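You operate a simulated robot arm through the tools that you are given. There is no shell and no other tool. Be economical: measure what you need, move in short steps, check, and stop when the job is done.

The job below is to be done with a simulated robot arm. You get a single attempt, and the scene is never put back.

Task
Take the narrow green tape roll and put it on the oil tray. Then put the dark weight on the top of the long steel bench away on the ledge of the trough. Then take the felt pad with green grip and leave it on the lower tread. The order counts. Set down upright: dark weight, felt pad with green grip.
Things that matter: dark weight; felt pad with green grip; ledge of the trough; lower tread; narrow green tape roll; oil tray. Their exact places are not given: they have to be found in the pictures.

The check looks at the end state, three seconds after you hand in, the way a careful person would. Anything else that was tipped, shoved, dropped, spilled or broken makes it a failure.

Robot
A 7-joint arm with a fingered hand on a trunk, on a base that drives. Base frame: it is fixed to the floor where the robot stands at the start and does not move with it; the origin is under the middle of the robot, x ahead of it, y to its left, z up; the surface under the hand at the start is at about z = 860. Readings come in mm, degrees, newtons and seconds.
Its first joint turns from -166.0 to 166.0 degrees. Places, roughly: dark weight [-2500, -2000, 1000]; felt pad with green grip (7x5x7 cm) [3400, -10200, 900]; ledge of the trough (96x24 cm) [-3620, -6320, 960]; lower tread [1600, -11000, 200]. Payload 4.7 kg.
The tool frame sits at the grasp point between the pads (the TCP): z along the fingers, y along the line on which they close. The tips reach 36 mm beyond it. Largest opening 120 mm; the body of the gripper starts 42 mm behind the TCP. The gripper is a hand of 5 fingers: y runs from the thumb to the fingers, the wrist lies at [-18, -122, -210] in the tool frame, and closing takes about 1.5 s.
Orientation is that of the tool frame in the base frame, as [roll, pitch, yaw] about the fixed x, y, z axes, in that order (R = Rz(yaw) Ry(pitch) Rx(roll)). With the fingers straight down and the wrist toward the robot, the tool's x, y and z point along [0, 1, 0], [1, 0, 0] and [0, 0, -1] of the base frame.

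Tools
- The arm moves only by the tool apply_moves. Its argument "commands" is one flat list of numbers, 7 for each row, row after row: the shift along the tool's x, y, z in units of 500 mm (1.0 is 500 mm), then the turn, a rotation vector about the tool's x, y, z in units of 45 degrees (1.0 is 45 degrees), then the gripper command, from -1 (fully open) to 1 (shut), values between in proportion. In form: [tx, ty, tz, wx, wy, wz, jaw, tx, ty, tz, wx, wy, wz, jaw, ...]. A call has 1 to 8 rows; each row is the pose to reach, as a shift and turn from the pose commanded when the call began, along the tool's axes at that moment. A call with a number of a shift or a turn outside -1 to 1 is refused whole. Rows are played at 5 a second. More than 50 mm and 8.6 degrees between two rows, or a gripper value outside its range, and nothing of the call is played. A pose out of reach is approached as far as the arm can. The call stops where the force on the tool passes 40 N (or 10 N more than at its start, if that is more) or the arm is blocked; 0.2 s more then pass. The fingers move at their own pace (about 45 mm/s each) and stop on an object; they squeeze with about 31 N. The grip force told is the motor's: it shows also when the fingers shut on nothing. Time passes only in rows, and 0.2 s behind the last, so rows that repeat a pose let the fingers close. The reply holds the time, the measured pose of the TCP, the force on the tool along the base axes, the opening and the grip force, in the units named above and with some noise, with the torque about the TCP (base axes, N m) and any sound that the robot's microphone picked up.
- Cameras (640 x 400 px; columns grow to the right, rows downward): "scene" is now at [-240.5, 41.6, 1235.4]; the picture's right is [-0.36, -0.93, 0.00], its down [-0.13, 0.05, -0.99] and it looks along [0.92, -0.36, -0.14] (base axes); focal length 288 px, centre (320, 200). "wrist" rides on the gripper at [73, -91, -143] in the tool frame; the picture's right is [-0.80, 0.28, -0.53], its down [-0.53, -0.73, 0.42] and it looks along [-0.27, 0.62, 0.74] (tool axes); focal length 234 px, centre (320, 200).
- grab_frame(camera): a new picture of that camera. It takes no simulated time.
- steer(legs): drives the robot by 1 to 6 legs, each [ahead, turn to the left] in mm and degrees, along the robot's own axes; the way and the turn of a leg run together, so that a leg with both is an arc; at most 1500 mm and 180 degrees a leg. The arm and the cameras ride along, it lands a little off, and it stops where it bumps. It gives what a move gives.
- set_grasp(shape): the hand has 5 fingers and takes this shape, open, in about a second: jaw (thumb against the fingers, like two jaws); tri (thumb and two fingers); tip (a fingertip pinch); poke (one finger out to press); point (the index stretched); flat (the hand flat); cup (the hand cupped); fist (a fist). The gripper value then closes the fingers along that shape, each until it touches; the sizes above hold for jaw. It gives what a move gives, with no picture.
- head_to(pan, tilt): turns the head with the scene camera to pan (to the left, within 143 degrees either way) and tilt (down, from -29 to 69), counted from straight ahead of the robot. It gives what a move gives.
- pixel_to_xyz(camera, pixels): there is no depth. For up to 12 entries [column, row, z] of the newest picture of that camera ("zoom" is the newest enlarged one), the place [x, y] in the base frame at which the ray of that pixel passes the height z, good to about 3 mm, but the place of the scene camera against the robot may be out by one fixed shift of up to 25 mm in any direction. It takes no simulated time.
- close_up(camera, box): a new picture of the part [left, top, right, bottom] of that camera's present view, enlarged. It takes no simulated time.
- hand_in(): hands the job in; it is judged then, once.

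Work in short steps. Measure before you move; look again where a grasp or a placing could have gone wrong, and mend it. You have 110 turns and 98 pictures in all, those below and enlarged ones among them. Open the gripper and draw the arm clear of the work before you hand the job in, unless the task says otherwise.

The tools are called after "Emit:" by a JSON object that holds its "fn" and its "kwargs". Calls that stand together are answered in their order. apply_moves: Moves the arm, as the interface text tells. Its arguments: {"type":"object","properties":{"commands":{"type":"array","items":{"type":"number"}}},"required":["commands"]} The other tools are called the same way: set_grasp (shape) gives the hand a shape; steer (legs) drives the base; head_to (pan, tilt) turns the head that bears the scene camera; grab_frame (camera) takes a picture; pixel_to_xyz (camera, pixels) gives the place at which the rays of pixels pass given heights; close_up (camera, box) takes an enlarged picture of a part of a camera's view; hand_in () hands the job in.

At the start:

```text
t: 0.0
tool_pos: [647.0, -264.3, 1141.3]
orientation: [180.0, 0.0, 90.1]
wrist_force: [-0.8, 0.2, 0.2]
wrist_torque: [-0.02, 0.0, 0.0]
finger_gap: 119.6
grasp_force: 0.1
shape: jaw
robot x, y, heading: [2.1, 1.2, 0.1]
head pan, tilt: [-21.3, 8.2]
```

scene: 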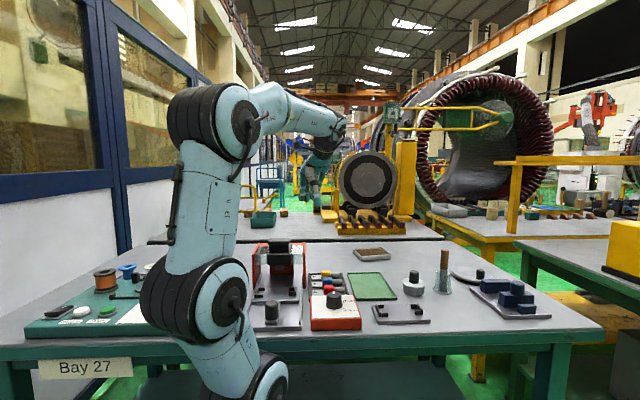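
wrist: 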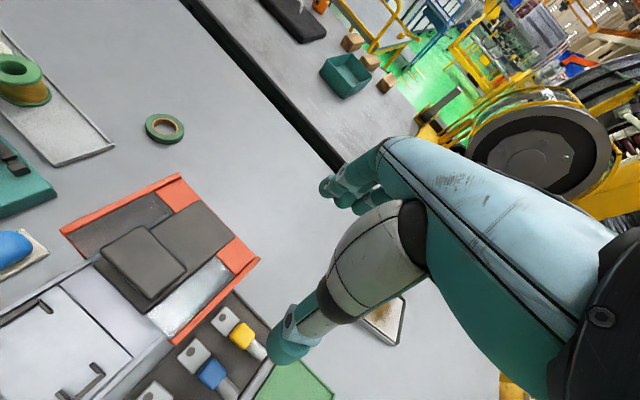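

The wrist view shows a narrow green tape roll near (165,128) and a wider one at (22,80); tray candidates are in the scene at (372,254) and (372,286). I enlarge both views.

Emit:
{"fn": "close_up", "kwargs": {"camera": "scene", "box": [240, 180, 560, 380]}}

Emit:
{"fn": "close_up", "kwargs": {"camera": "wrist", "box": [0, 20, 320, 220]}}

Emit:
{"fn": "pixel_to_xyz", "kwargs": {"camera": "wrist", "pixels": [[165, 128, 860], [147, 128, 860], [183, 128, 860], [165, 114, 860], [165, 142, 860], [385, 320, 860], [22, 80, 860]]}}

```text
2.00 times, centred on (400, 280) of scene
```

zoom: 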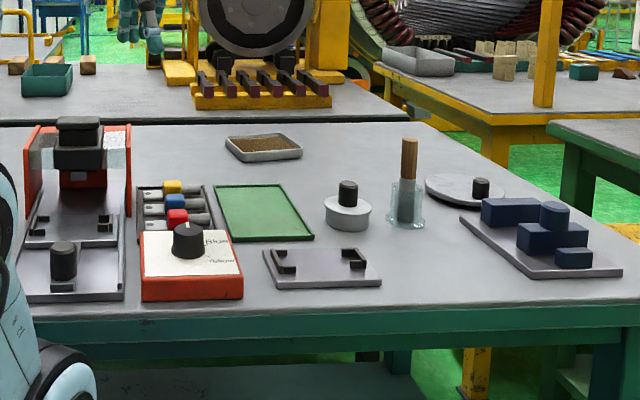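

```text
2.00 times, centred on (160, 120) of wrist
```

zoom: 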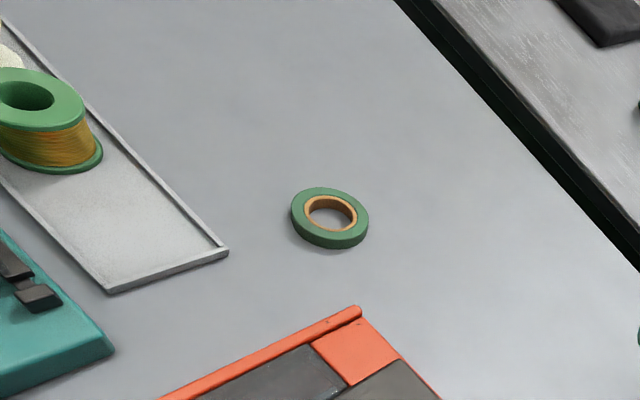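

```text
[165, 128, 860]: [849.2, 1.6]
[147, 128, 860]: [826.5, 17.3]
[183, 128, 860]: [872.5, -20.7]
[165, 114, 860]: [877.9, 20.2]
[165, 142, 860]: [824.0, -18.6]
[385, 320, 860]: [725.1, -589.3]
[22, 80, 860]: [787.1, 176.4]
```

The brown-floored tray and the green one need a closer look to tell which is the oil tray. I zoom further.

Emit:
{"fn": "close_up", "kwargs": {"camera": "scene", "box": [335, 235, 425, 305]}}

Emit:
{"fn": "close_up", "kwargs": {"camera": "scene", "box": [20, 240, 180, 340]}}

Emit:
{"fn": "pixel_to_xyz", "kwargs": {"camera": "scene", "pixels": [[353, 250, 860], [384, 247, 860], [391, 256, 860], [358, 261, 860], [347, 273, 860], [387, 272, 860], [398, 299, 860], [357, 301, 860], [357, 251, 875], [413, 293, 860]]}}

```text
5.71 times, centred on (380, 270) of scene
```

zoom: 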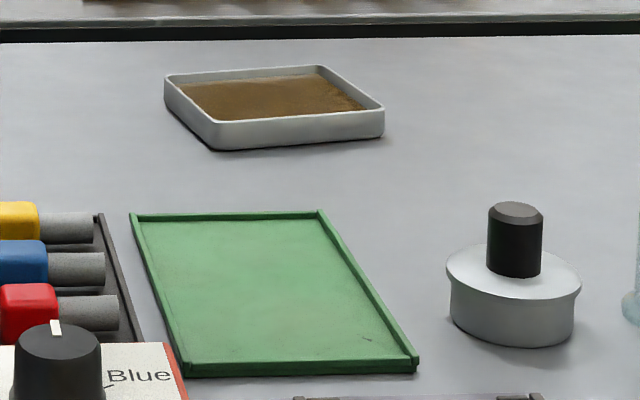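

```text
4.00 times, centred on (100, 290) of scene
```

zoom: 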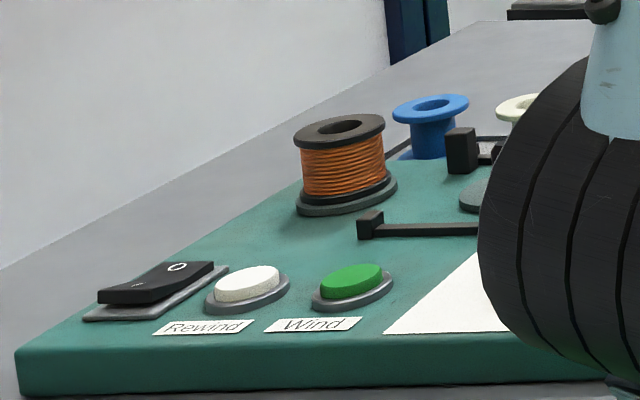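

```text
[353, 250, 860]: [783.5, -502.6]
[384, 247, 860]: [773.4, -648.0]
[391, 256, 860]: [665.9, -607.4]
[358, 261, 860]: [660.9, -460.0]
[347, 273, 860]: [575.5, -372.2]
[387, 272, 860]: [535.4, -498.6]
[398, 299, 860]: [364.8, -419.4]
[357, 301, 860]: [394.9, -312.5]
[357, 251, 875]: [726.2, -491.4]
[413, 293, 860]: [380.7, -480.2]
```

The brown-filled shallow tray at scene (372,254) looks like the oil tray; the narrow tape roll is at wrist (165,127), about 60 mm across. I move over the tape at the present height.

Emit:
{"fn": "apply_moves", "kwargs": {"commands": [0.076, 0.057, 0, 0, 0, 0, -1, 0.152, 0.114, 0, 0, 0, 0, -1, 0.228, 0.171, 0, 0, 0, 0, -1, 0.304, 0.228, 0, 0, 0, 0, -1, 0.38, 0.285, 0, 0, 0, 0, -1, 0.456, 0.342, 0, 0, 0, 0, -1, 0.53, 0.395, 0, 0, 0, 0, -1]}}

Emit:
{"fn": "grab_frame", "kwargs": {"camera": "wrist"}}

```text
t: 1.6
tool_pos: [842.9, -2.9, 1141.9]
orientation: [179.9, 0.0, 90.0]
wrist_force: [-1.0, 0.1, 0.2]
wrist_torque: [0.03, -0.02, -0.01]
finger_gap: 119.8
grasp_force: 0.0
shape: jaw
robot x, y, heading: [0.3, 4.3, 0.1]
head pan, tilt: [-21.3, 8.2]
```

```text
91 pictures are left
```

wrist: 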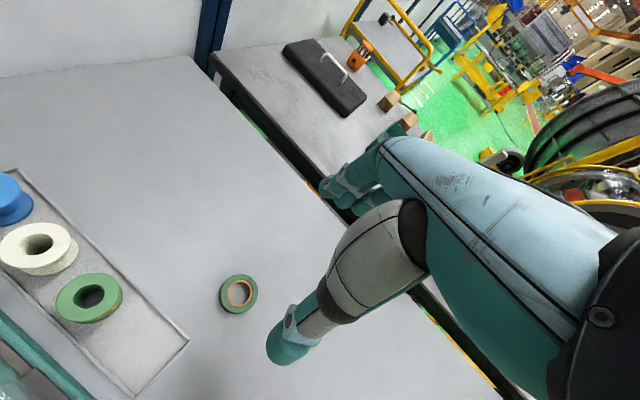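

The roll now shows at (239,294). I locate its rim and centre.

Emit:
{"fn": "pixel_to_xyz", "kwargs": {"camera": "wrist", "pixels": [[239, 293, 872], [219, 294, 872], [258, 293, 872], [238, 274, 872], [238, 313, 866], [239, 293, 860]]}}

Emit:
{"fn": "close_up", "kwargs": {"camera": "wrist", "box": [199, 254, 279, 334]}}

```text
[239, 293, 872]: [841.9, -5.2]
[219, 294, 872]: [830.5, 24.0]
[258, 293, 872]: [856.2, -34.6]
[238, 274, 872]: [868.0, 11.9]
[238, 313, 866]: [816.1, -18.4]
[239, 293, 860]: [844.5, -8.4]
```

```text
5.00 times, centred on (239, 294) of wrist
```

zoom: 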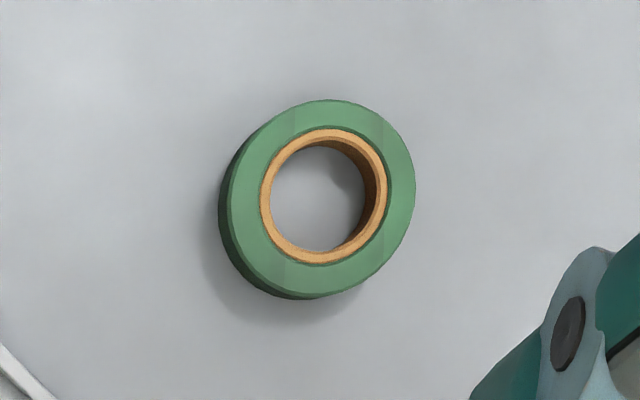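

Centre is about (842,-5), 62 mm across and about 13 mm high. I descend to TCP z≈900 (tips about 4 mm over the table) with the hand open.

Emit:
{"fn": "apply_moves", "kwargs": {"commands": [-0.004, -0.002, 0.1, 0, 0, 0, -1, -0.004, -0.002, 0.2, 0, 0, 0, -1, -0.004, -0.002, 0.3, 0, 0, 0, -1, -0.004, -0.002, 0.38, 0, 0, 0, -1, -0.004, -0.002, 0.44, 0, 0, 0, -1, -0.004, -0.002, 0.47, 0, 0, 0, -1, -0.004, -0.002, 0.482, 0, 0, 0, -1]}}

Emit:
{"fn": "grab_frame", "kwargs": {"camera": "wrist"}}

```text
t: 3.2
tool_pos: [843.6, -1.3, 902.6]
orientation: [-179.9, -0.1, 90.0]
wrist_force: [-0.2, -0.2, 0.3]
wrist_torque: [0.0, 0.01, 0.0]
finger_gap: 119.9
grasp_force: 0.0
shape: jaw
robot x, y, heading: [0.4, -0.3, -0.0]
head pan, tilt: [-21.3, 8.2]
```

```text
89 pictures are left
```

wrist: 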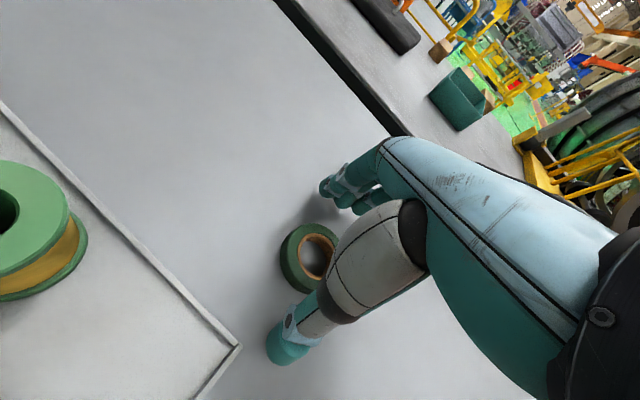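

The roll sits between thumb and fingers. I close slowly, holding the pose.

Emit:
{"fn": "apply_moves", "kwargs": {"commands": [0, 0, 0, 0, 0, 0, 0, 0, 0, 0, 0, 0, 0, 0.5, 0, 0, 0, 0, 0, 0, 1, 0, 0, 0, 0, 0, 0, 1, 0, 0, 0, 0, 0, 0, 1, 0, 0, 0, 0, 0, 0, 1, 0, 0, 0, 0, 0, 0, 1, 0, 0, 0, 0, 0, 0, 1]}}

Emit:
{"fn": "grab_frame", "kwargs": {"camera": "wrist"}}

```text
t: 5.0
tool_pos: [842.7, -1.3, 902.3]
orientation: [-180.0, 0.0, 90.1]
wrist_force: [-0.3, 0.5, -0.5]
wrist_torque: [0.0, -0.01, 0.01]
finger_gap: 51.3
grasp_force: 31.0
shape: jaw
robot x, y, heading: [-2.6, 0.2, 0.1]
head pan, tilt: [-21.3, 8.2]
```

```text
88 pictures are left
```

wrist: 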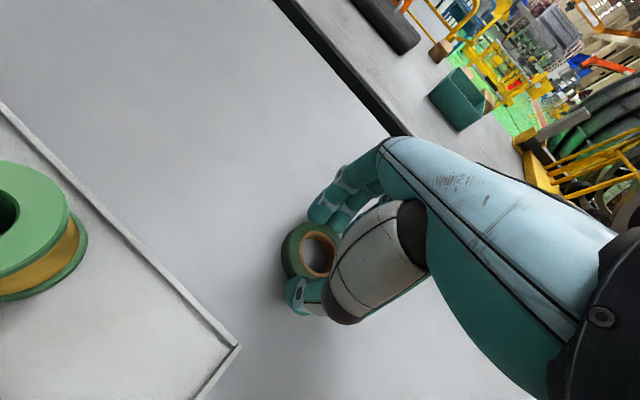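

The grip holds at 51 mm gap and 31 N. I lift 230 mm and check.

Emit:
{"fn": "apply_moves", "kwargs": {"commands": [0, 0, -0.06, 0, 0, 0, 1, 0, 0, -0.15, 0, 0, 0, 1, 0, 0, -0.24, 0, 0, 0, 1, 0, 0, -0.33, 0, 0, 0, 1, 0, 0, -0.42, 0, 0, 0, 1, 0, 0, -0.48, 0, 0, 0, 1]}}

Emit:
{"fn": "grab_frame", "kwargs": {"camera": "wrist"}}

```text
t: 6.4
tool_pos: [842.3, -2.9, 1141.6]
orientation: [180.0, 0.0, 90.0]
wrist_force: [1.0, -0.5, -0.5]
wrist_torque: [-0.02, 0.03, -0.01]
finger_gap: 51.4
grasp_force: 31.0
shape: jaw
robot x, y, heading: [-2.1, 2.6, -0.0]
head pan, tilt: [-21.3, 8.2]
```

```text
87 pictures are left
```

wrist: 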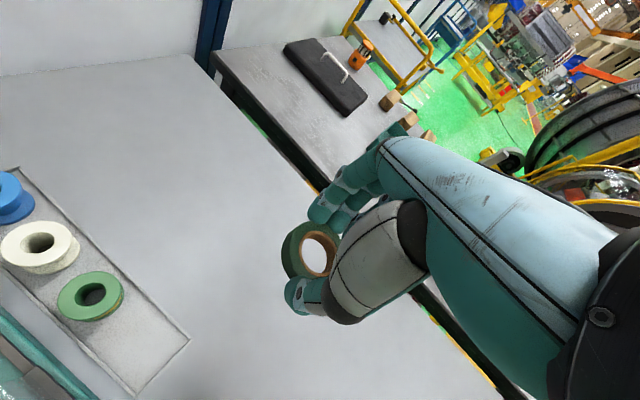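

The roll is held. I head toward the oil tray at about (715,-550) at the same height, in two calls.

Emit:
{"fn": "apply_moves", "kwargs": {"commands": [-0.0875, -0.0345, 0, 0, 0, 0, 1, -0.175, -0.069, 0, 0, 0, 0, 1, -0.2625, -0.1035, 0, 0, 0, 0, 1, -0.35, -0.138, 0, 0, 0, 0, 1, -0.4375, -0.1725, 0, 0, 0, 0, 1, -0.525, -0.207, 0, 0, 0, 0, 1, -0.6125, -0.2415, 0, 0, 0, 0, 1, -0.7, -0.276, 0, 0, 0, 0, 1]}}

Emit:
{"fn": "apply_moves", "kwargs": {"commands": [-0.09, -0.02, 0, 0, 0, 0, 1, -0.18, -0.04, 0, 0, 0, 0, 1, -0.22, -0.06, 0, 0, 0, 0, 1]}}

Emit:
{"fn": "grab_frame", "kwargs": {"camera": "wrist"}}

```text
t: 8.2
tool_pos: [701.5, -353.3, 1142.3]
orientation: [179.9, 0.0, 90.1]
wrist_force: [-0.2, 0.0, -0.4]
wrist_torque: [-0.04, -0.01, -0.03]
finger_gap: 51.2
grasp_force: 30.8
shape: jaw
robot x, y, heading: [-1.3, -0.7, -0.2]
head pan, tilt: [-21.3, 8.2]
```

```text
t: 9.0
tool_pos: [671.9, -465.5, 1140.0]
orientation: [180.0, 0.1, 90.1]
wrist_force: [-0.2, -0.7, -0.4]
wrist_torque: [-0.01, 0.0, -0.02]
finger_gap: 51.3
grasp_force: 31.1
shape: jaw
robot x, y, heading: [0.4, -2.2, -0.1]
head pan, tilt: [-21.3, 8.2]
```

```text
86 pictures are left
```

wrist: 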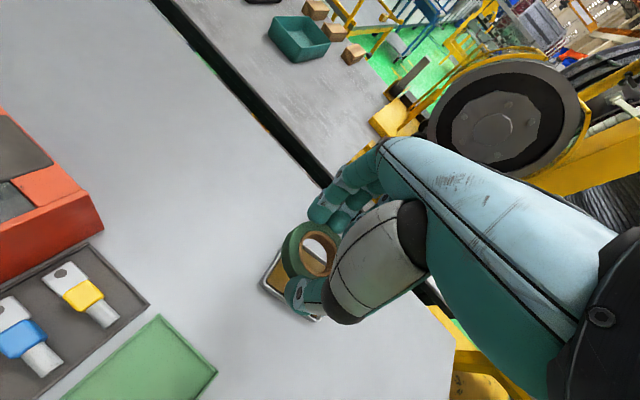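

The tray is behind the roll around (285,285). I shift 120 mm to -y to uncover it.

Emit:
{"fn": "apply_moves", "kwargs": {"commands": [-0.09, 0, 0, 0, 0, 0, 1, -0.18, 0, 0, 0, 0, 0, 1, -0.25, 0, 0, 0, 0, 0, 1]}}

Emit:
{"fn": "grab_frame", "kwargs": {"camera": "wrist"}}

```text
t: 9.8
tool_pos: [673.5, -585.8, 1142.7]
orientation: [180.0, 0.0, 90.1]
wrist_force: [0.1, 0.4, 1.1]
wrist_torque: [-0.06, 0.01, -0.03]
finger_gap: 50.8
grasp_force: 30.7
shape: jaw
robot x, y, heading: [3.7, 3.0, -0.1]
head pan, tilt: [-21.3, 8.2]
```

```text
85 pictures are left
```

wrist: 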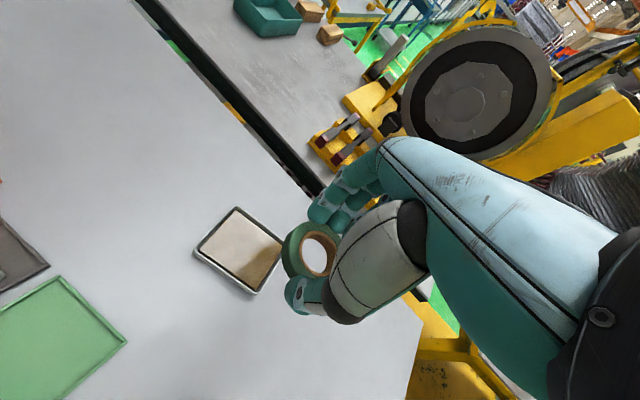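

The tray's visible corners are (196,249), (237,208), (255,290) and about (285,243). I measure them and zoom in.

Emit:
{"fn": "pixel_to_xyz", "kwargs": {"camera": "wrist", "pixels": [[196, 249, 876], [237, 208, 876], [255, 290, 876], [284, 242, 876], [240, 247, 866]]}}

Emit:
{"fn": "close_up", "kwargs": {"camera": "wrist", "box": [180, 190, 308, 310]}}

```text
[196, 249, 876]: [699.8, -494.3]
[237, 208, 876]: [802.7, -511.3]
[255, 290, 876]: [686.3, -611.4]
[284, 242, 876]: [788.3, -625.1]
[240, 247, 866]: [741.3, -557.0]
```

```text
3.33 times, centred on (244, 250) of wrist
```

zoom: 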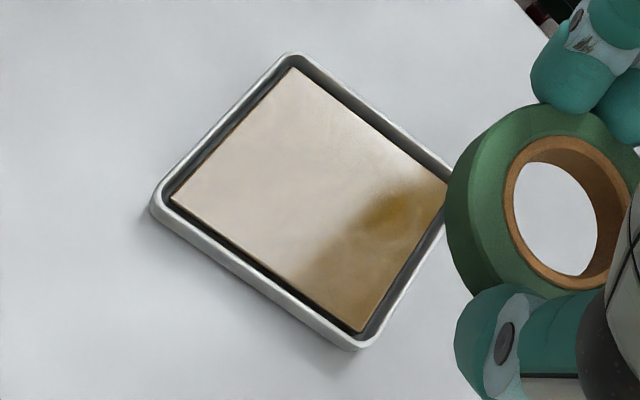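

Glossy brown liquid: this is the oil tray, centre (744,-560). I move over it and come down to TCP z≈930.

Emit:
{"fn": "apply_moves", "kwargs": {"commands": [0.026, 0.07, 0, 0, 0, 0, 1, 0.052, 0.141, 0, 0, 0, 0, 1, 0.052, 0.141, 0.09, 0, 0, 0, 1, 0.052, 0.141, 0.18, 0, 0, 0, 1, 0.052, 0.141, 0.27, 0, 0, 0, 1, 0.052, 0.141, 0.36, 0, 0, 0, 1, 0.052, 0.141, 0.424, 0, 0, 0, 1]}}

Emit:
{"fn": "grab_frame", "kwargs": {"camera": "wrist"}}

Emit:
{"fn": "close_up", "kwargs": {"camera": "scene", "box": [320, 200, 420, 290]}}

```text
t: 11.4
tool_pos: [745.9, -559.9, 926.7]
orientation: [179.9, -0.1, 90.1]
wrist_force: [-0.2, 0.3, -0.6]
wrist_torque: [-0.04, -0.01, -0.01]
finger_gap: 51.0
grasp_force: 31.3
shape: jaw
robot x, y, heading: [2.4, 2.0, -0.1]
head pan, tilt: [-21.3, 8.2]
```

```text
83 pictures are left
```

wrist: 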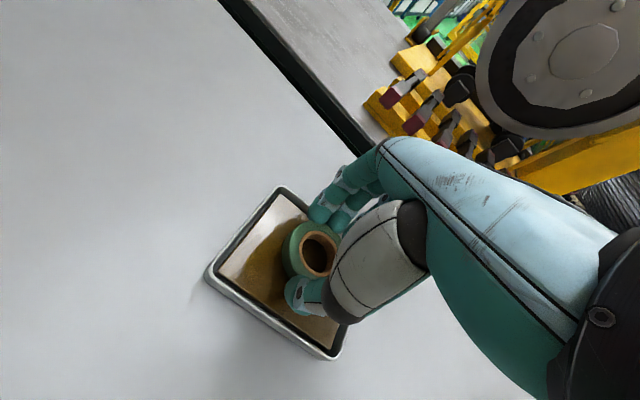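

```text
4.44 times, centred on (370, 245) of scene
```

zoom: 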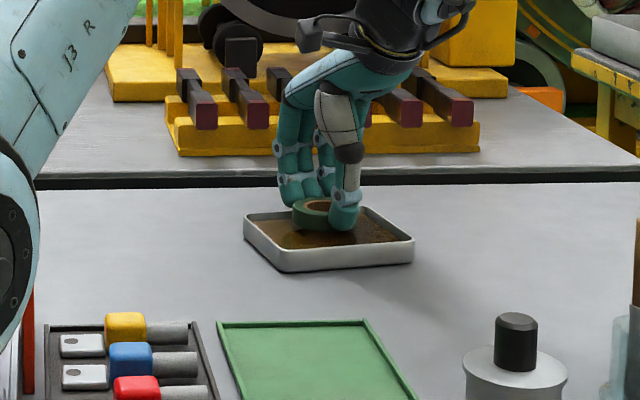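

The roll hovers about 1 cm over the oil, centred. I lower 8 mm and check the force.

Emit:
{"fn": "apply_moves", "kwargs": {"commands": [0, 0, 0.008, 0, 0, 0, 1, 0, 0, 0.016, 0, 0, 0, 1, 0, 0, 0.016, 0, 0, 0, 1]}}

Emit:
{"fn": "close_up", "kwargs": {"camera": "scene", "box": [340, 225, 420, 275]}}

```text
t: 12.2
tool_pos: [744.0, -560.5, 919.6]
orientation: [-179.9, 0.2, 90.0]
wrist_force: [0.3, 0.4, 2.8]
wrist_torque: [0.01, -0.15, 0.0]
finger_gap: 51.0
grasp_force: 31.5
shape: jaw
robot x, y, heading: [0.3, -2.5, -0.2]
head pan, tilt: [-21.3, 8.2]
```

```text
8.00 times, centred on (380, 250) of scene
```

zoom: 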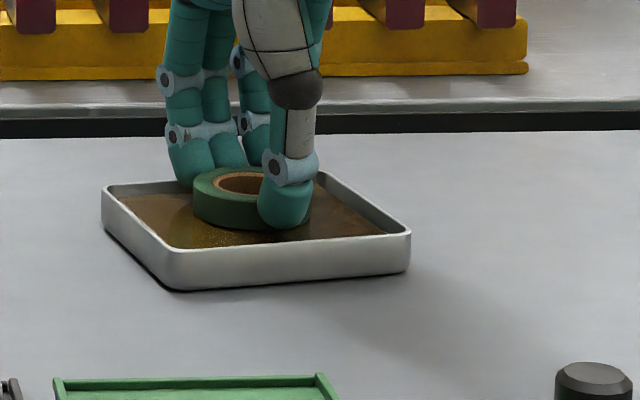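

Contact shows (2.8 N up) and the tips are above the rim. I open to about 75 mm and rise straight up.

Emit:
{"fn": "apply_moves", "kwargs": {"commands": [0, 0, 0, 0, 0, 0, -0.25, 0, 0, 0, 0, 0, 0, -0.25, 0, 0, 0, 0, 0, 0, -0.25, 0, 0, 0, 0, 0, 0, -0.25, 0, 0, -0.04, 0, 0, 0, -0.25, 0, 0, -0.12, 0, 0, 0, -0.5, 0, 0, -0.2, 0, 0, 0, -1, 0, 0, -0.3, 0, 0, 0, -1]}}

Emit:
{"fn": "close_up", "kwargs": {"camera": "scene", "box": [320, 200, 420, 290]}}

```text
t: 14.0
tool_pos: [745.3, -557.2, 1071.6]
orientation: [-179.9, -0.1, 90.0]
wrist_force: [-0.2, -0.9, -1.6]
wrist_torque: [0.06, -0.02, -0.01]
finger_gap: 119.5
grasp_force: 0.1
shape: jaw
robot x, y, heading: [0.5, -2.9, -0.0]
head pan, tilt: [-21.3, 8.2]
```

```text
4.44 times, centred on (370, 245) of scene
```

zoom: 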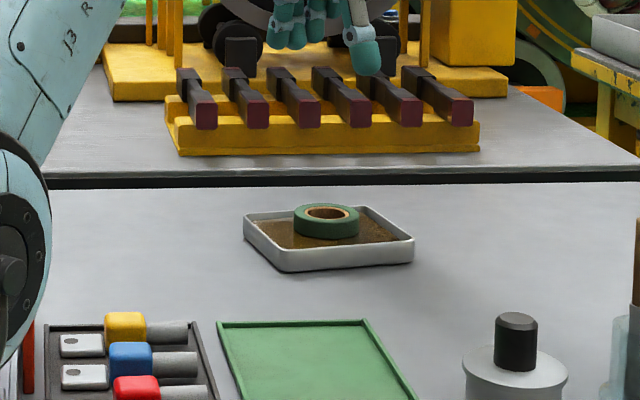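

The roll rests in the oil tray. I draw the arm up and in for driving.

Emit:
{"fn": "apply_moves", "kwargs": {"commands": [0, 0, -0.09, 0, 0, 0, -1, 0, 0, -0.18, 0, 0, 0, -1, 0.05, -0.05, -0.24, 0, 0, 0, -1, 0.11, -0.11, -0.28, 0, 0, 0, -1, 0.17, -0.17, -0.3, 0, 0, 0, -1, 0.235, -0.235, -0.3, 0, 0, 0, -1, 0.3, -0.3, -0.3, 0, 0, 0, -1, 0.365, -0.365, -0.3, 0, 0, 0, -1]}}

Emit:
{"fn": "apply_moves", "kwargs": {"commands": [0.07, -0.06, 0, 0, 0, 0, -1, 0.14, -0.12, 0, 0, 0, 0, -1, 0.21, -0.18, 0, 0, 0, 0, -1, 0.28, -0.24, 0, 0, 0, 0, -1, 0.35, -0.26, 0, 0, 0, 0, -1]}}

Emit:
{"fn": "head_to", "kwargs": {"pan": -140, "tilt": 10}}

Emit:
{"fn": "grab_frame", "kwargs": {"camera": "scene"}}

```text
t: 15.8
tool_pos: [561.2, -376.4, 1217.6]
orientation: [-180.0, -0.1, 90.1]
wrist_force: [0.6, -0.4, -0.6]
wrist_torque: [0.09, 0.04, 0.02]
finger_gap: 120.0
grasp_force: 0.0
shape: jaw
robot x, y, heading: [-2.4, 0.7, 0.1]
head pan, tilt: [-21.3, 8.2]
```

```text
t: 17.0
tool_pos: [434.8, -200.4, 1221.6]
orientation: [-180.0, 0.0, 89.9]
wrist_force: [-0.4, -0.6, -1.0]
wrist_torque: [0.1, 0.03, -0.01]
finger_gap: 119.4
grasp_force: 0.1
shape: jaw
robot x, y, heading: [2.3, 3.3, -0.2]
head pan, tilt: [-21.3, 8.2]
```

```text
t: 19.0
tool_pos: [435.4, -201.4, 1223.2]
orientation: [-179.9, 0.0, 90.0]
wrist_force: [-1.2, 0.2, 0.8]
wrist_torque: [-0.03, -0.04, 0.02]
finger_gap: 119.9
grasp_force: 0.1
shape: jaw
robot x, y, heading: [0.0, 0.4, -0.3]
head pan, tilt: [-140.0, 10.0]
```

```text
79 pictures are left
```

scene: 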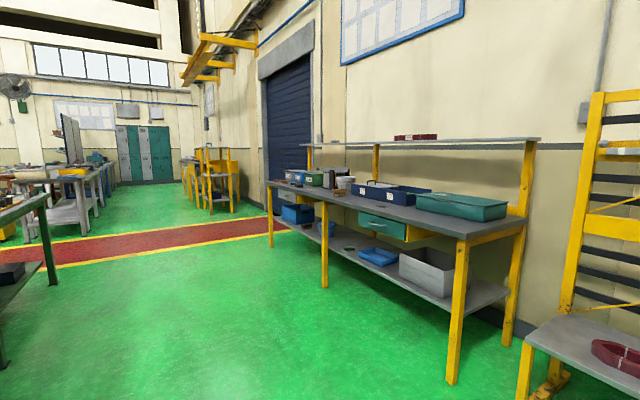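

The long bench is ahead; the weight should be near (330,175). I zoom.

Emit:
{"fn": "close_up", "kwargs": {"camera": "scene", "box": [260, 140, 420, 240]}}

Emit:
{"fn": "head_to", "kwargs": {"pan": -85, "tilt": 10}}

Emit:
{"fn": "grab_frame", "kwargs": {"camera": "scene"}}

```text
4.00 times, centred on (340, 190) of scene
```

zoom: 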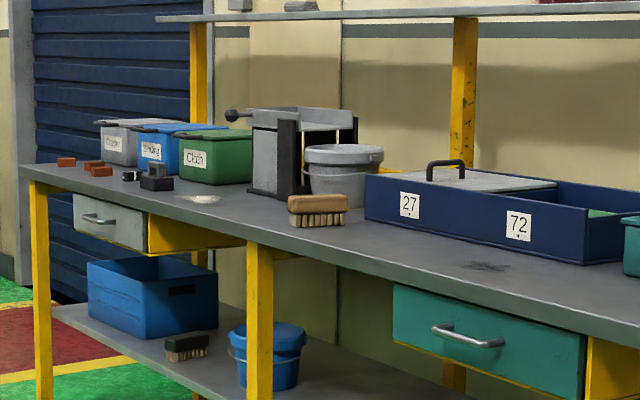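

```text
t: 20.2
tool_pos: [435.6, -200.7, 1223.3]
orientation: [-180.0, 0.0, 90.0]
wrist_force: [0.1, 0.4, 0.3]
wrist_torque: [0.02, -0.04, 0.01]
finger_gap: 119.7
grasp_force: 0.1
shape: jaw
robot x, y, heading: [-0.4, -1.0, 0.1]
head pan, tilt: [-85.0, 10.0]
```

```text
77 pictures are left
```

scene: 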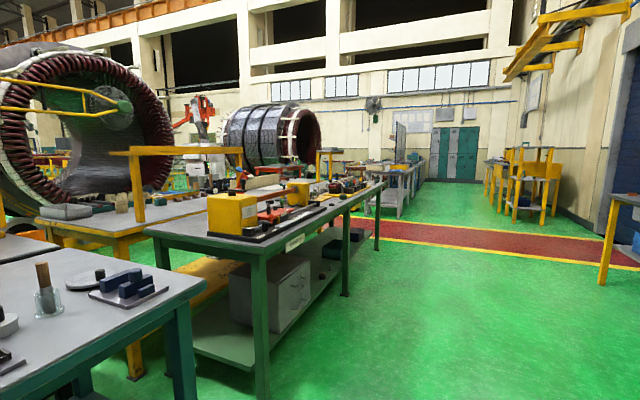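

The dark block with a knob at zoom (155,178) is likely the weight. I back off the Bay 27 bench, turn right toward the long bench, and look.

Emit:
{"fn": "steer", "kwargs": {"legs": [[-350, 0], [0, -138]]}}

Emit:
{"fn": "head_to", "kwargs": {"pan": 0, "tilt": 15}}

Emit:
{"fn": "grab_frame", "kwargs": {"camera": "scene"}}

```text
t: 28.1
tool_pos: [-794.9, -156.5, 1221.8]
orientation: [-180.0, 0.1, -46.4]
wrist_force: [0.8, 0.2, 0.3]
wrist_torque: [0.01, 0.01, -0.01]
finger_gap: 119.5
grasp_force: 0.1
shape: jaw
robot x, y, heading: [-338.6, -1.1, -136.4]
head pan, tilt: [-85.0, 10.0]
```

```text
t: 29.7
tool_pos: [-794.3, -154.5, 1223.6]
orientation: [180.0, 0.0, -46.5]
wrist_force: [-0.7, -0.3, 0.3]
wrist_torque: [0.02, -0.05, 0.01]
finger_gap: 119.7
grasp_force: 0.1
shape: jaw
robot x, y, heading: [-338.6, -4.0, -136.3]
head pan, tilt: [0.0, 15.0]
```

```text
76 pictures are left
```

scene: 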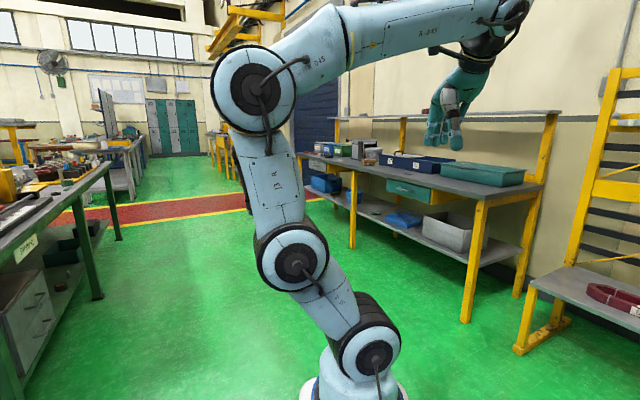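

I measure the bench legs on the floor and its edge to plan the approach.

Emit:
{"fn": "pixel_to_xyz", "kwargs": {"camera": "scene", "pixels": [[465, 322, 0], [352, 248, 0], [468, 195, 900], [352, 170, 900], [320, 158, 930], [104, 297, 0], [520, 352, 0]]}}

Emit:
{"fn": "close_up", "kwargs": {"camera": "scene", "box": [290, 120, 418, 200]}}

```text
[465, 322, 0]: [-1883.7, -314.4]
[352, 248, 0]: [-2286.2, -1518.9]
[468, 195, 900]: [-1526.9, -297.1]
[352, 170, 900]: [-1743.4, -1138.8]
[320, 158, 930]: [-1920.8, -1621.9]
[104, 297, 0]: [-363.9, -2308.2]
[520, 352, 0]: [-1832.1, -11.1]
```

```text
5.00 times, centred on (354, 160) of scene
```

zoom: 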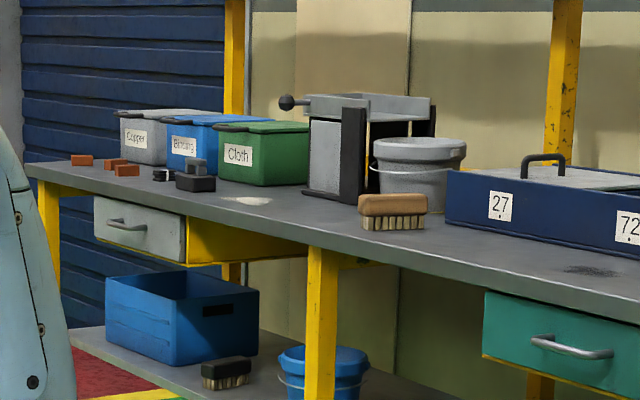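

I locate the weight at a few candidate heights and the bench edge near it.

Emit:
{"fn": "pixel_to_xyz", "kwargs": {"camera": "scene", "pixels": [[329, 157, 800], [329, 157, 850], [329, 157, 900], [329, 157, 950], [475, 199, 800], [475, 199, 850], [354, 174, 800], [354, 174, 850]]}}

```text
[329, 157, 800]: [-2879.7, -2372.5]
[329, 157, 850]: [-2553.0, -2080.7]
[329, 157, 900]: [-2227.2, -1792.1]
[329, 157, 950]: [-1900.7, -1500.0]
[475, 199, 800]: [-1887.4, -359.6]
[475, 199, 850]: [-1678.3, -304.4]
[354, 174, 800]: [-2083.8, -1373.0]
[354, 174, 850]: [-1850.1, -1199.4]
```

Bench surface is about 800–850 high and the weight is about (-2580,-2100) near the front edge. I drive to about (-1880,-2340) and turn to face the bench squarely.

Emit:
{"fn": "steer", "kwargs": {"legs": [[0, 13], [1400, 0], [1390, 0], [0, -75]]}}

Emit:
{"fn": "head_to", "kwargs": {"pan": 0, "tilt": 25}}

Emit:
{"fn": "grab_frame", "kwargs": {"camera": "scene"}}

Emit:
{"fn": "grab_frame", "kwargs": {"camera": "wrist"}}

```text
t: 47.2
tool_pos: [-2235.6, -2022.1, 1222.0]
orientation: [-180.0, 0.0, -106.9]
wrist_force: [-0.1, -0.3, -0.3]
wrist_torque: [0.02, 0.01, -0.02]
finger_gap: 119.6
grasp_force: 0.0
shape: jaw
robot x, y, heading: [-1880.4, -2336.1, 163.5]
head pan, tilt: [0.0, 15.0]
```

```text
t: 47.9
tool_pos: [-2236.8, -2021.1, 1222.4]
orientation: [-180.0, 0.0, -106.9]
wrist_force: [0.0, 0.1, -0.2]
wrist_torque: [0.02, -0.02, -0.03]
finger_gap: 119.6
grasp_force: 0.1
shape: jaw
robot x, y, heading: [-1878.1, -2340.5, 162.9]
head pan, tilt: [0.0, 25.0]
```

```text
74 pictures are left
```

scene: 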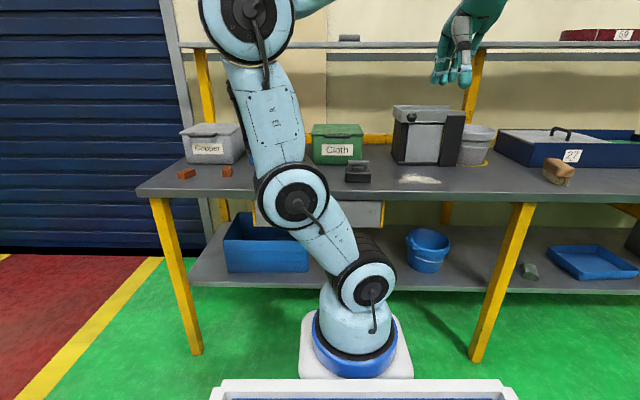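

```text
73 pictures are left
```

wrist: 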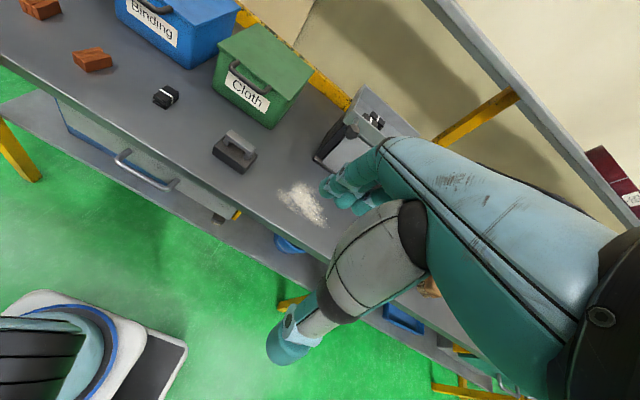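

The weight shows at scene (358,172) and wrist (235,152). I triangulate its position using both cameras and zoom in on it.

Emit:
{"fn": "pixel_to_xyz", "kwargs": {"camera": "scene", "pixels": [[358, 181, 800], [358, 181, 850], [358, 181, 900], [358, 196, 850]]}}

Emit:
{"fn": "pixel_to_xyz", "kwargs": {"camera": "wrist", "pixels": [[230, 161, 800], [230, 161, 850], [230, 161, 900], [300, 205, 800], [300, 205, 850], [238, 205, 850]]}}

Emit:
{"fn": "close_up", "kwargs": {"camera": "wrist", "box": [180, 100, 308, 180]}}

```text
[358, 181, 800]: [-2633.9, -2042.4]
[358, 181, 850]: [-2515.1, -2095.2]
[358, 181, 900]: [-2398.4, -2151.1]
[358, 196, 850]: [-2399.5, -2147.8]
```

```text
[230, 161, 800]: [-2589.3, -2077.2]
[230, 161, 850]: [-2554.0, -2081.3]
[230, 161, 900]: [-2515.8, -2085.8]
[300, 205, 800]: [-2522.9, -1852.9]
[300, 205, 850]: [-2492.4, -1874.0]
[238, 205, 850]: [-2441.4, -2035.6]
```

```text
5.00 times, centred on (244, 140) of wrist
```

zoom: 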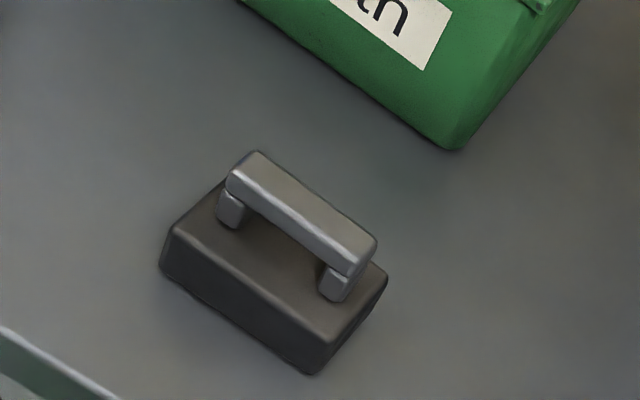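

The weight is a dark block with a grey bar handle running along the bench. I measure its edges and handle assuming the surface is near 830.

Emit:
{"fn": "pixel_to_xyz", "kwargs": {"camera": "zoom", "pixels": [[160, 268, 830], [312, 375, 830], [385, 300, 830], [168, 232, 865], [332, 342, 865], [387, 275, 865], [228, 175, 895], [350, 265, 895], [378, 240, 895], [256, 152, 895]]}}

```text
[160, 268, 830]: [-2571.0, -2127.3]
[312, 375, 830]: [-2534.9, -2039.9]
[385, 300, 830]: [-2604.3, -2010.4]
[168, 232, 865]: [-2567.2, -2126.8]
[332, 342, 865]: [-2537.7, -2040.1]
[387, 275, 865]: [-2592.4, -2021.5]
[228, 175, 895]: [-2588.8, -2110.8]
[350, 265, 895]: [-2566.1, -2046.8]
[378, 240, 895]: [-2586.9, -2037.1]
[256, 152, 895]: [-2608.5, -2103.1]
```

Handle centre is about (-2588,-2075); handle is along the bench so the jaws close across it as oriented. I move over it at the present height, then down to about 1060.

Emit:
{"fn": "apply_moves", "kwargs": {"commands": [0.038, 0.08, 0, 0, 0, 0, -1, 0.076, 0.16, 0, 0, 0, 0, -1, 0.114, 0.24, 0, 0, 0, 0, -1, 0.152, 0.32, 0, 0, 0, 0, -1, 0.19, 0.4, 0, 0, 0, 0, -1, 0.228, 0.48, 0, 0, 0, 0, -1, 0.267, 0.56, 0, 0, 0, 0, -1, 0.305, 0.638, 0, 0, 0, 0, -1]}}

Emit:
{"fn": "apply_moves", "kwargs": {"commands": [0, 0, 0.09, 0, 0, 0, -1, 0, 0, 0.18, 0, 0, 0, -1, 0, 0, 0.27, 0, 0, 0, -1, 0, 0, 0.33, 0, 0, 0, -1]}}

Emit:
{"fn": "grab_frame", "kwargs": {"camera": "wrist"}}

```text
t: 49.7
tool_pos: [-2585.7, -2076.6, 1225.4]
orientation: [179.9, -0.1, -106.9]
wrist_force: [0.5, -0.8, 0.6]
wrist_torque: [0.03, 0.06, 0.0]
finger_gap: 119.9
grasp_force: 0.0
shape: jaw
robot x, y, heading: [-1879.2, -2339.4, 163.1]
head pan, tilt: [0.0, 25.0]
```

```text
t: 50.7
tool_pos: [-2583.2, -2075.2, 1058.8]
orientation: [179.8, 0.1, -106.9]
wrist_force: [0.1, -0.2, 0.2]
wrist_torque: [-0.02, 0.02, 0.03]
finger_gap: 120.0
grasp_force: 0.1
shape: jaw
robot x, y, heading: [-1878.3, -2337.8, 163.1]
head pan, tilt: [0.0, 25.0]
```

```text
71 pictures are left
```

wrist: 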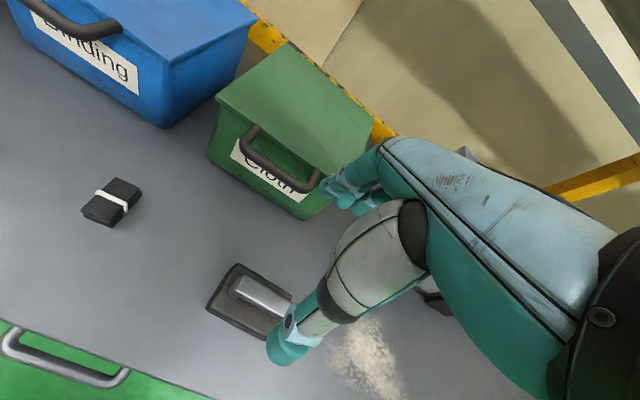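

I triangulate the handle height with its left end at (236,283).

Emit:
{"fn": "pixel_to_xyz", "kwargs": {"camera": "wrist", "pixels": [[229, 288, 895], [244, 275, 895], [229, 288, 870], [244, 275, 870], [237, 264, 865], [206, 305, 865], [237, 264, 840], [206, 305, 840]]}}

Emit:
{"fn": "close_up", "kwargs": {"camera": "wrist", "box": [190, 240, 318, 350]}}

Emit:
{"fn": "close_up", "kwargs": {"camera": "scene", "box": [280, 80, 440, 200]}}

```text
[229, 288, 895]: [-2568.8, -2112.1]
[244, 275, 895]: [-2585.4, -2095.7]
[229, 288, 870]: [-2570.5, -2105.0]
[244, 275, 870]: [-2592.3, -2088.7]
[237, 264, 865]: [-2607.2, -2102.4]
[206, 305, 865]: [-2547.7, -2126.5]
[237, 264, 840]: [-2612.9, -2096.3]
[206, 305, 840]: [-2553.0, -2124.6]
```

```text
3.64 times, centred on (254, 295) of wrist
```

zoom: 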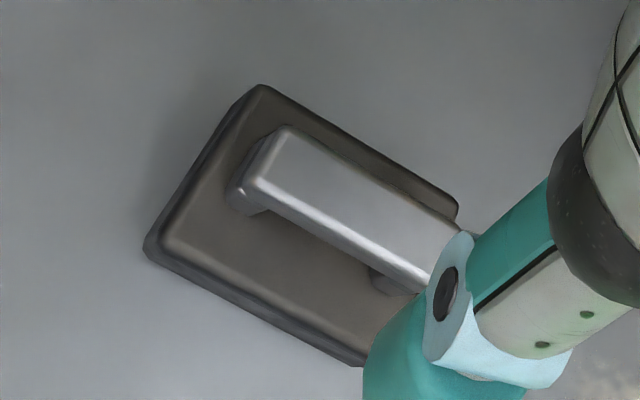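

```text
3.33 times, centred on (360, 140) of scene
```

zoom: 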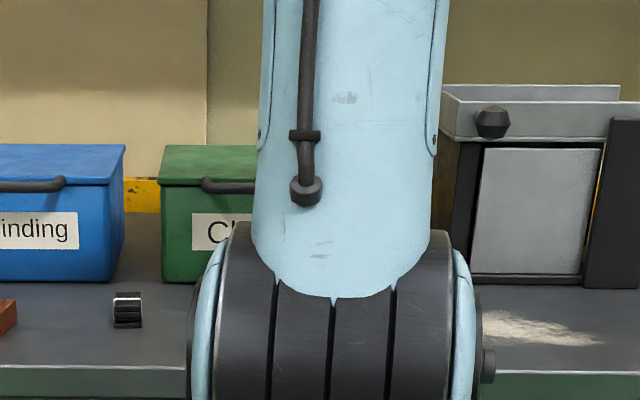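

I refine the handle end corners for the height match.

Emit:
{"fn": "pixel_to_xyz", "kwargs": {"camera": "zoom", "pixels": [[258, 140, 900]]}}

Emit:
{"fn": "pixel_to_xyz", "kwargs": {"camera": "wrist", "pixels": [[237, 291, 920], [246, 275.5, 920], [237, 291, 895], [246, 275.5, 895], [237, 291, 870], [246, 275.5, 870], [293, 295, 895]]}}

```text
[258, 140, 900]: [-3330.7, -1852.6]
```

```text
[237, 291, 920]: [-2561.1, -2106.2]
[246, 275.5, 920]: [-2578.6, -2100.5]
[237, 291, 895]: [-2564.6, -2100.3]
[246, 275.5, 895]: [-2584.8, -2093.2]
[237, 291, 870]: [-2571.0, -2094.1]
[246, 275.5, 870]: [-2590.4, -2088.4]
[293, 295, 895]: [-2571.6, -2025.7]
```

Triangulation puts the surface near 862, block top near 903, handle top near 935, handle centre about (-2557,-2078). I correct laterally, descend to about 985 and check.

Emit:
{"fn": "apply_moves", "kwargs": {"commands": [-0.009, -0.052, 0, 0, 0, 0, -1, -0.009, -0.052, 0.08, 0, 0, 0, -1, -0.009, -0.052, 0.146, 0, 0, 0, -1]}}

Emit:
{"fn": "grab_frame", "kwargs": {"camera": "wrist"}}

Emit:
{"fn": "close_up", "kwargs": {"camera": "scene", "box": [280, 100, 440, 200]}}

```text
t: 51.5
tool_pos: [-2556.1, -2075.9, 985.6]
orientation: [-179.9, 0.0, -106.8]
wrist_force: [-0.2, -0.1, 0.0]
wrist_torque: [-0.02, 0.0, 0.02]
finger_gap: 120.0
grasp_force: 0.0
shape: jaw
robot x, y, heading: [-1878.1, -2338.1, 163.3]
head pan, tilt: [0.0, 25.0]
```

```text
68 pictures are left
```

wrist: 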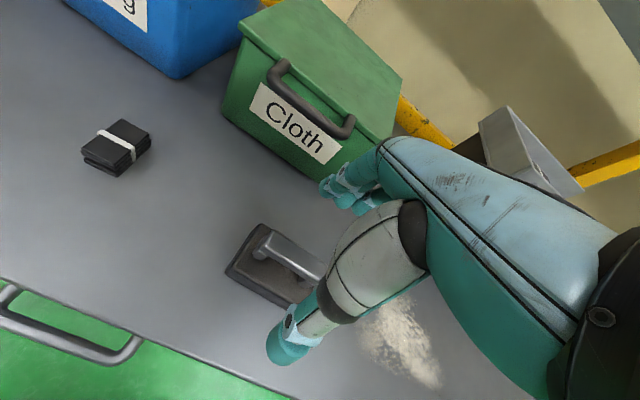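

```text
4.00 times, centred on (360, 150) of scene
```

zoom: 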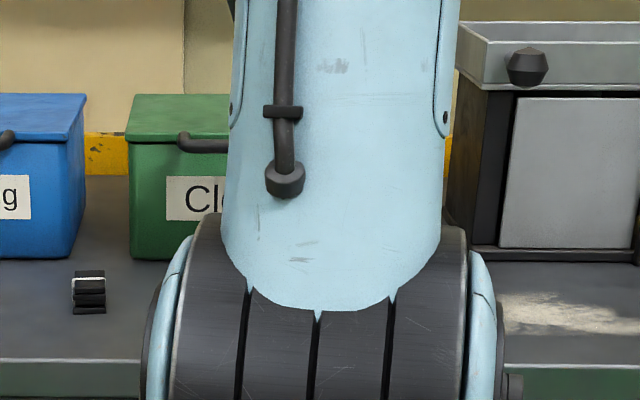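

I check the handle's position at z=935 in this closer view.

Emit:
{"fn": "close_up", "kwargs": {"camera": "wrist", "box": [210, 210, 370, 310]}}

Emit:
{"fn": "pixel_to_xyz", "kwargs": {"camera": "wrist", "pixels": [[262, 250, 935], [271, 235, 935], [262, 250, 925], [271, 235, 925], [224, 270, 900], [254, 224, 900]]}}

```text
4.00 times, centred on (290, 260) of wrist
```

zoom: 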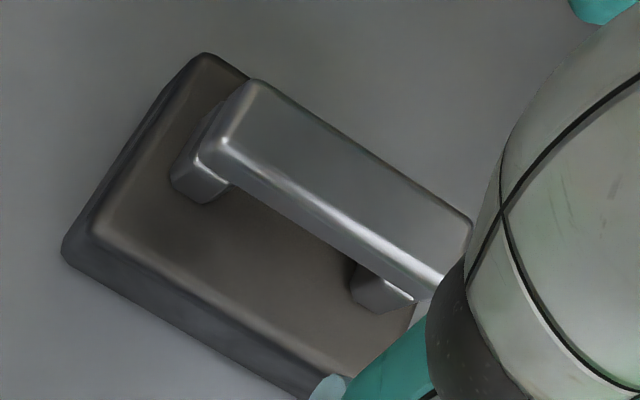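

```text
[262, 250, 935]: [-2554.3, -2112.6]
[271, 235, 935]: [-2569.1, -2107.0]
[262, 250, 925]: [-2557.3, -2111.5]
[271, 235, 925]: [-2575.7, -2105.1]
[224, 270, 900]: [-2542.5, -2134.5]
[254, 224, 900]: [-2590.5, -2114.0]
```

I measure the handle's top face corners once more.

Emit:
{"fn": "pixel_to_xyz", "kwargs": {"camera": "zoom", "pixels": [[212, 160, 935], [252, 82, 935], [470, 225, 935], [428, 288, 935]]}}

```text
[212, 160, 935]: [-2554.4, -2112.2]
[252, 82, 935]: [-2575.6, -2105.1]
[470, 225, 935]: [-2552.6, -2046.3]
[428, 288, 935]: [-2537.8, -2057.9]
```

Centre is about (-2555,-2080), within a few mm of the TCP. I descend to z≈943 and close.

Emit:
{"fn": "apply_moves", "kwargs": {"commands": [0.007, -0.004, 0.05, 0, 0, 0, -1, 0.007, -0.004, 0.085, 0, 0, 0, -1, 0.007, -0.004, 0.085, 0, 0, 0, -1]}}

Emit:
{"fn": "grab_frame", "kwargs": {"camera": "wrist"}}

```text
t: 52.3
tool_pos: [-2556.1, -2082.8, 942.7]
orientation: [180.0, 0.0, -106.9]
wrist_force: [0.1, 0.7, 1.0]
wrist_torque: [-0.02, 0.02, 0.01]
finger_gap: 119.7
grasp_force: 0.1
shape: jaw
robot x, y, heading: [-1872.1, -2340.1, 162.9]
head pan, tilt: [0.0, 25.0]
```

```text
65 pictures are left
```

wrist: 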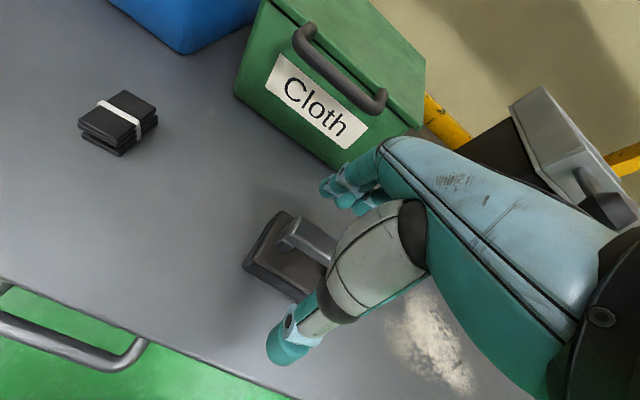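

The bar lies between thumb and fingers. I close the hand.

Emit:
{"fn": "apply_moves", "kwargs": {"commands": [0, 0, 0, 0, 0, 0, 0, 0, 0, 0, 0, 0, 0, 0.5, 0, 0, 0, 0, 0, 0, 1, 0, 0, 0, 0, 0, 0, 1, 0, 0, 0, 0, 0, 0, 1, 0, 0, 0, 0, 0, 0, 1, 0, 0, 0, 0, 0, 0, 1, 0, 0, 0, 0, 0, 0, 1]}}

Emit:
{"fn": "grab_frame", "kwargs": {"camera": "wrist"}}

```text
t: 54.1
tool_pos: [-2555.8, -2082.7, 942.5]
orientation: [-179.9, 0.0, -106.9]
wrist_force: [0.0, -0.1, -0.8]
wrist_torque: [0.04, -0.03, 0.05]
finger_gap: 17.1
grasp_force: 30.9
shape: jaw
robot x, y, heading: [-1881.8, -2340.4, 163.1]
head pan, tilt: [0.0, 25.0]
```

```text
64 pictures are left
```

wrist: 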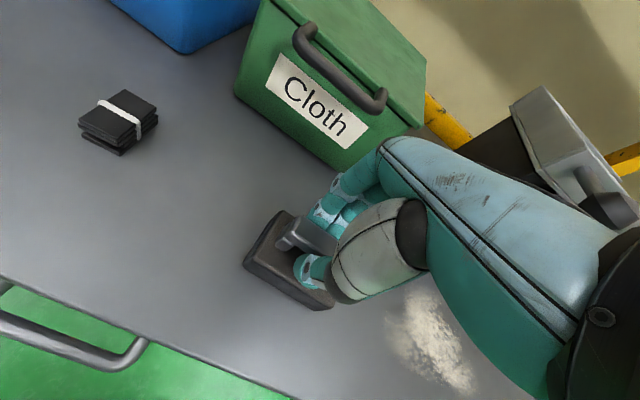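

Gripped at 17 mm. I lift slightly to test weight and slip, then higher.

Emit:
{"fn": "apply_moves", "kwargs": {"commands": [0, 0, -0.02, 0, 0, 0, 1, 0, 0, -0.06, 0, 0, 0, 1, 0, 0, -0.1, 0, 0, 0, 1, 0, 0, -0.1, 0, 0, 0, 1]}}

Emit:
{"fn": "grab_frame", "kwargs": {"camera": "wrist"}}

```text
t: 55.1
tool_pos: [-2557.9, -2081.5, 991.6]
orientation: [-179.9, 0.1, -106.9]
wrist_force: [0.2, 0.0, -7.3]
wrist_torque: [-0.05, 0.0, 0.02]
finger_gap: 17.0
grasp_force: 31.0
shape: jaw
robot x, y, heading: [-1878.0, -2338.1, 162.9]
head pan, tilt: [0.0, 25.0]
```

```text
63 pictures are left
```

wrist: 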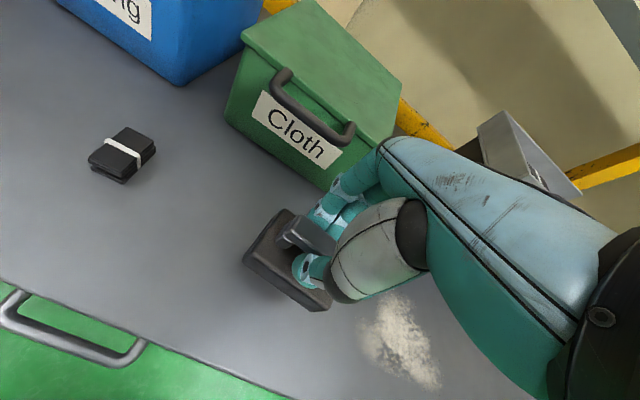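

Held cleanly (7.3 N). I raise it and pull it in for carrying.

Emit:
{"fn": "apply_moves", "kwargs": {"commands": [0, 0, -0.09, 0, 0, 0, 1, 0, 0, -0.18, 0, 0, 0, 1, 0, 0, -0.27, 0, 0, 0, 1, 0, 0, -0.36, 0, 0, 0, 1, 0, 0, -0.44, 0, 0, 0, 1, 0, -0.09, -0.44, 0, 0, 0, 1, 0, -0.18, -0.44, 0, 0, 0, 1, 0, -0.27, -0.44, 0, 0, 0, 1]}}

Emit:
{"fn": "apply_moves", "kwargs": {"commands": [0, -0.09, 0, 0, 0, 0, 1, 0, -0.18, 0, 0, 0, 0, 1, 0, -0.27, 0, 0, 0, 0, 1]}}

Emit:
{"fn": "head_to", "kwargs": {"pan": 80, "tilt": 8}}

Emit:
{"fn": "grab_frame", "kwargs": {"camera": "scene"}}

```text
t: 56.9
tool_pos: [-2430.4, -2123.3, 1213.5]
orientation: [-179.9, 0.0, -106.9]
wrist_force: [0.4, 1.4, -8.5]
wrist_torque: [-0.1, -0.03, -0.01]
finger_gap: 16.9
grasp_force: 31.2
shape: jaw
robot x, y, heading: [-1876.0, -2339.7, 162.8]
head pan, tilt: [0.0, 25.0]
```

```text
t: 57.7
tool_pos: [-2297.5, -2160.5, 1209.5]
orientation: [-180.0, 0.0, -106.9]
wrist_force: [-0.7, 0.6, -7.9]
wrist_torque: [-0.04, -0.08, 0.0]
finger_gap: 16.7
grasp_force: 31.6
shape: jaw
robot x, y, heading: [-1879.2, -2339.1, 163.2]
head pan, tilt: [0.0, 25.0]
```

```text
t: 59.3
tool_pos: [-2298.4, -2161.6, 1209.7]
orientation: [-179.9, -0.1, -107.0]
wrist_force: [0.9, 0.1, -6.8]
wrist_torque: [-0.04, -0.03, -0.01]
finger_gap: 16.6
grasp_force: 31.0
shape: jaw
robot x, y, heading: [-1879.8, -2339.9, 163.1]
head pan, tilt: [80.0, 8.0]
```

```text
62 pictures are left
```

scene: 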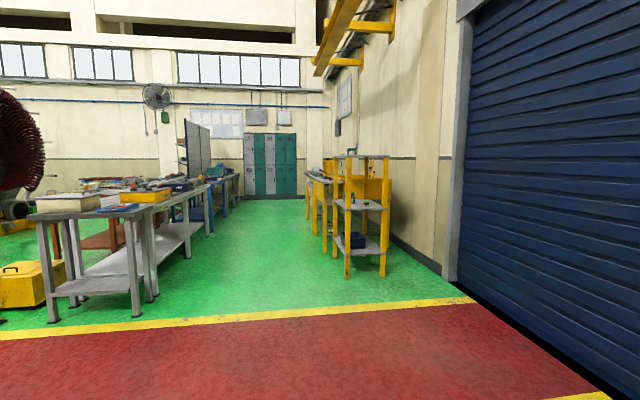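

The trough ledge should lie around column 305–360 in this view. I zoom there.

Emit:
{"fn": "close_up", "kwargs": {"camera": "scene", "box": [270, 120, 430, 290]}}

Emit:
{"fn": "pixel_to_xyz", "kwargs": {"camera": "scene", "pixels": [[346, 279, 0], [383, 276, 0], [333, 256, 0], [325, 249, 0], [137, 317, 0], [310, 185, 960], [345, 210, 860]]}}

```text
2.35 times, centred on (350, 205) of scene
```

zoom: 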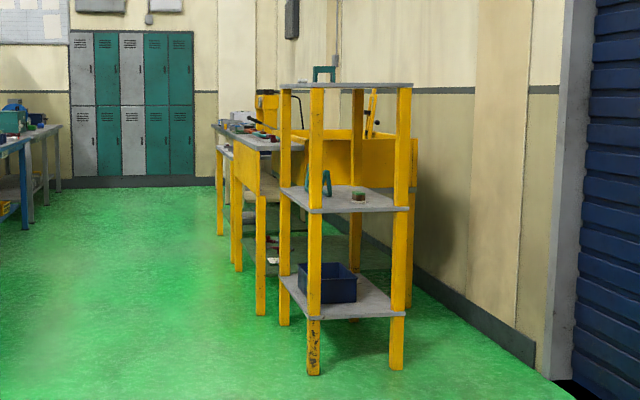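

```text
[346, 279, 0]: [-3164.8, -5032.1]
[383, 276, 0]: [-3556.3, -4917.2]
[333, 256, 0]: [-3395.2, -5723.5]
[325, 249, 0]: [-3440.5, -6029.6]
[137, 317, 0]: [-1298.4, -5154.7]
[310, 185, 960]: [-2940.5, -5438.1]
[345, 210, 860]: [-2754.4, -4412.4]
```

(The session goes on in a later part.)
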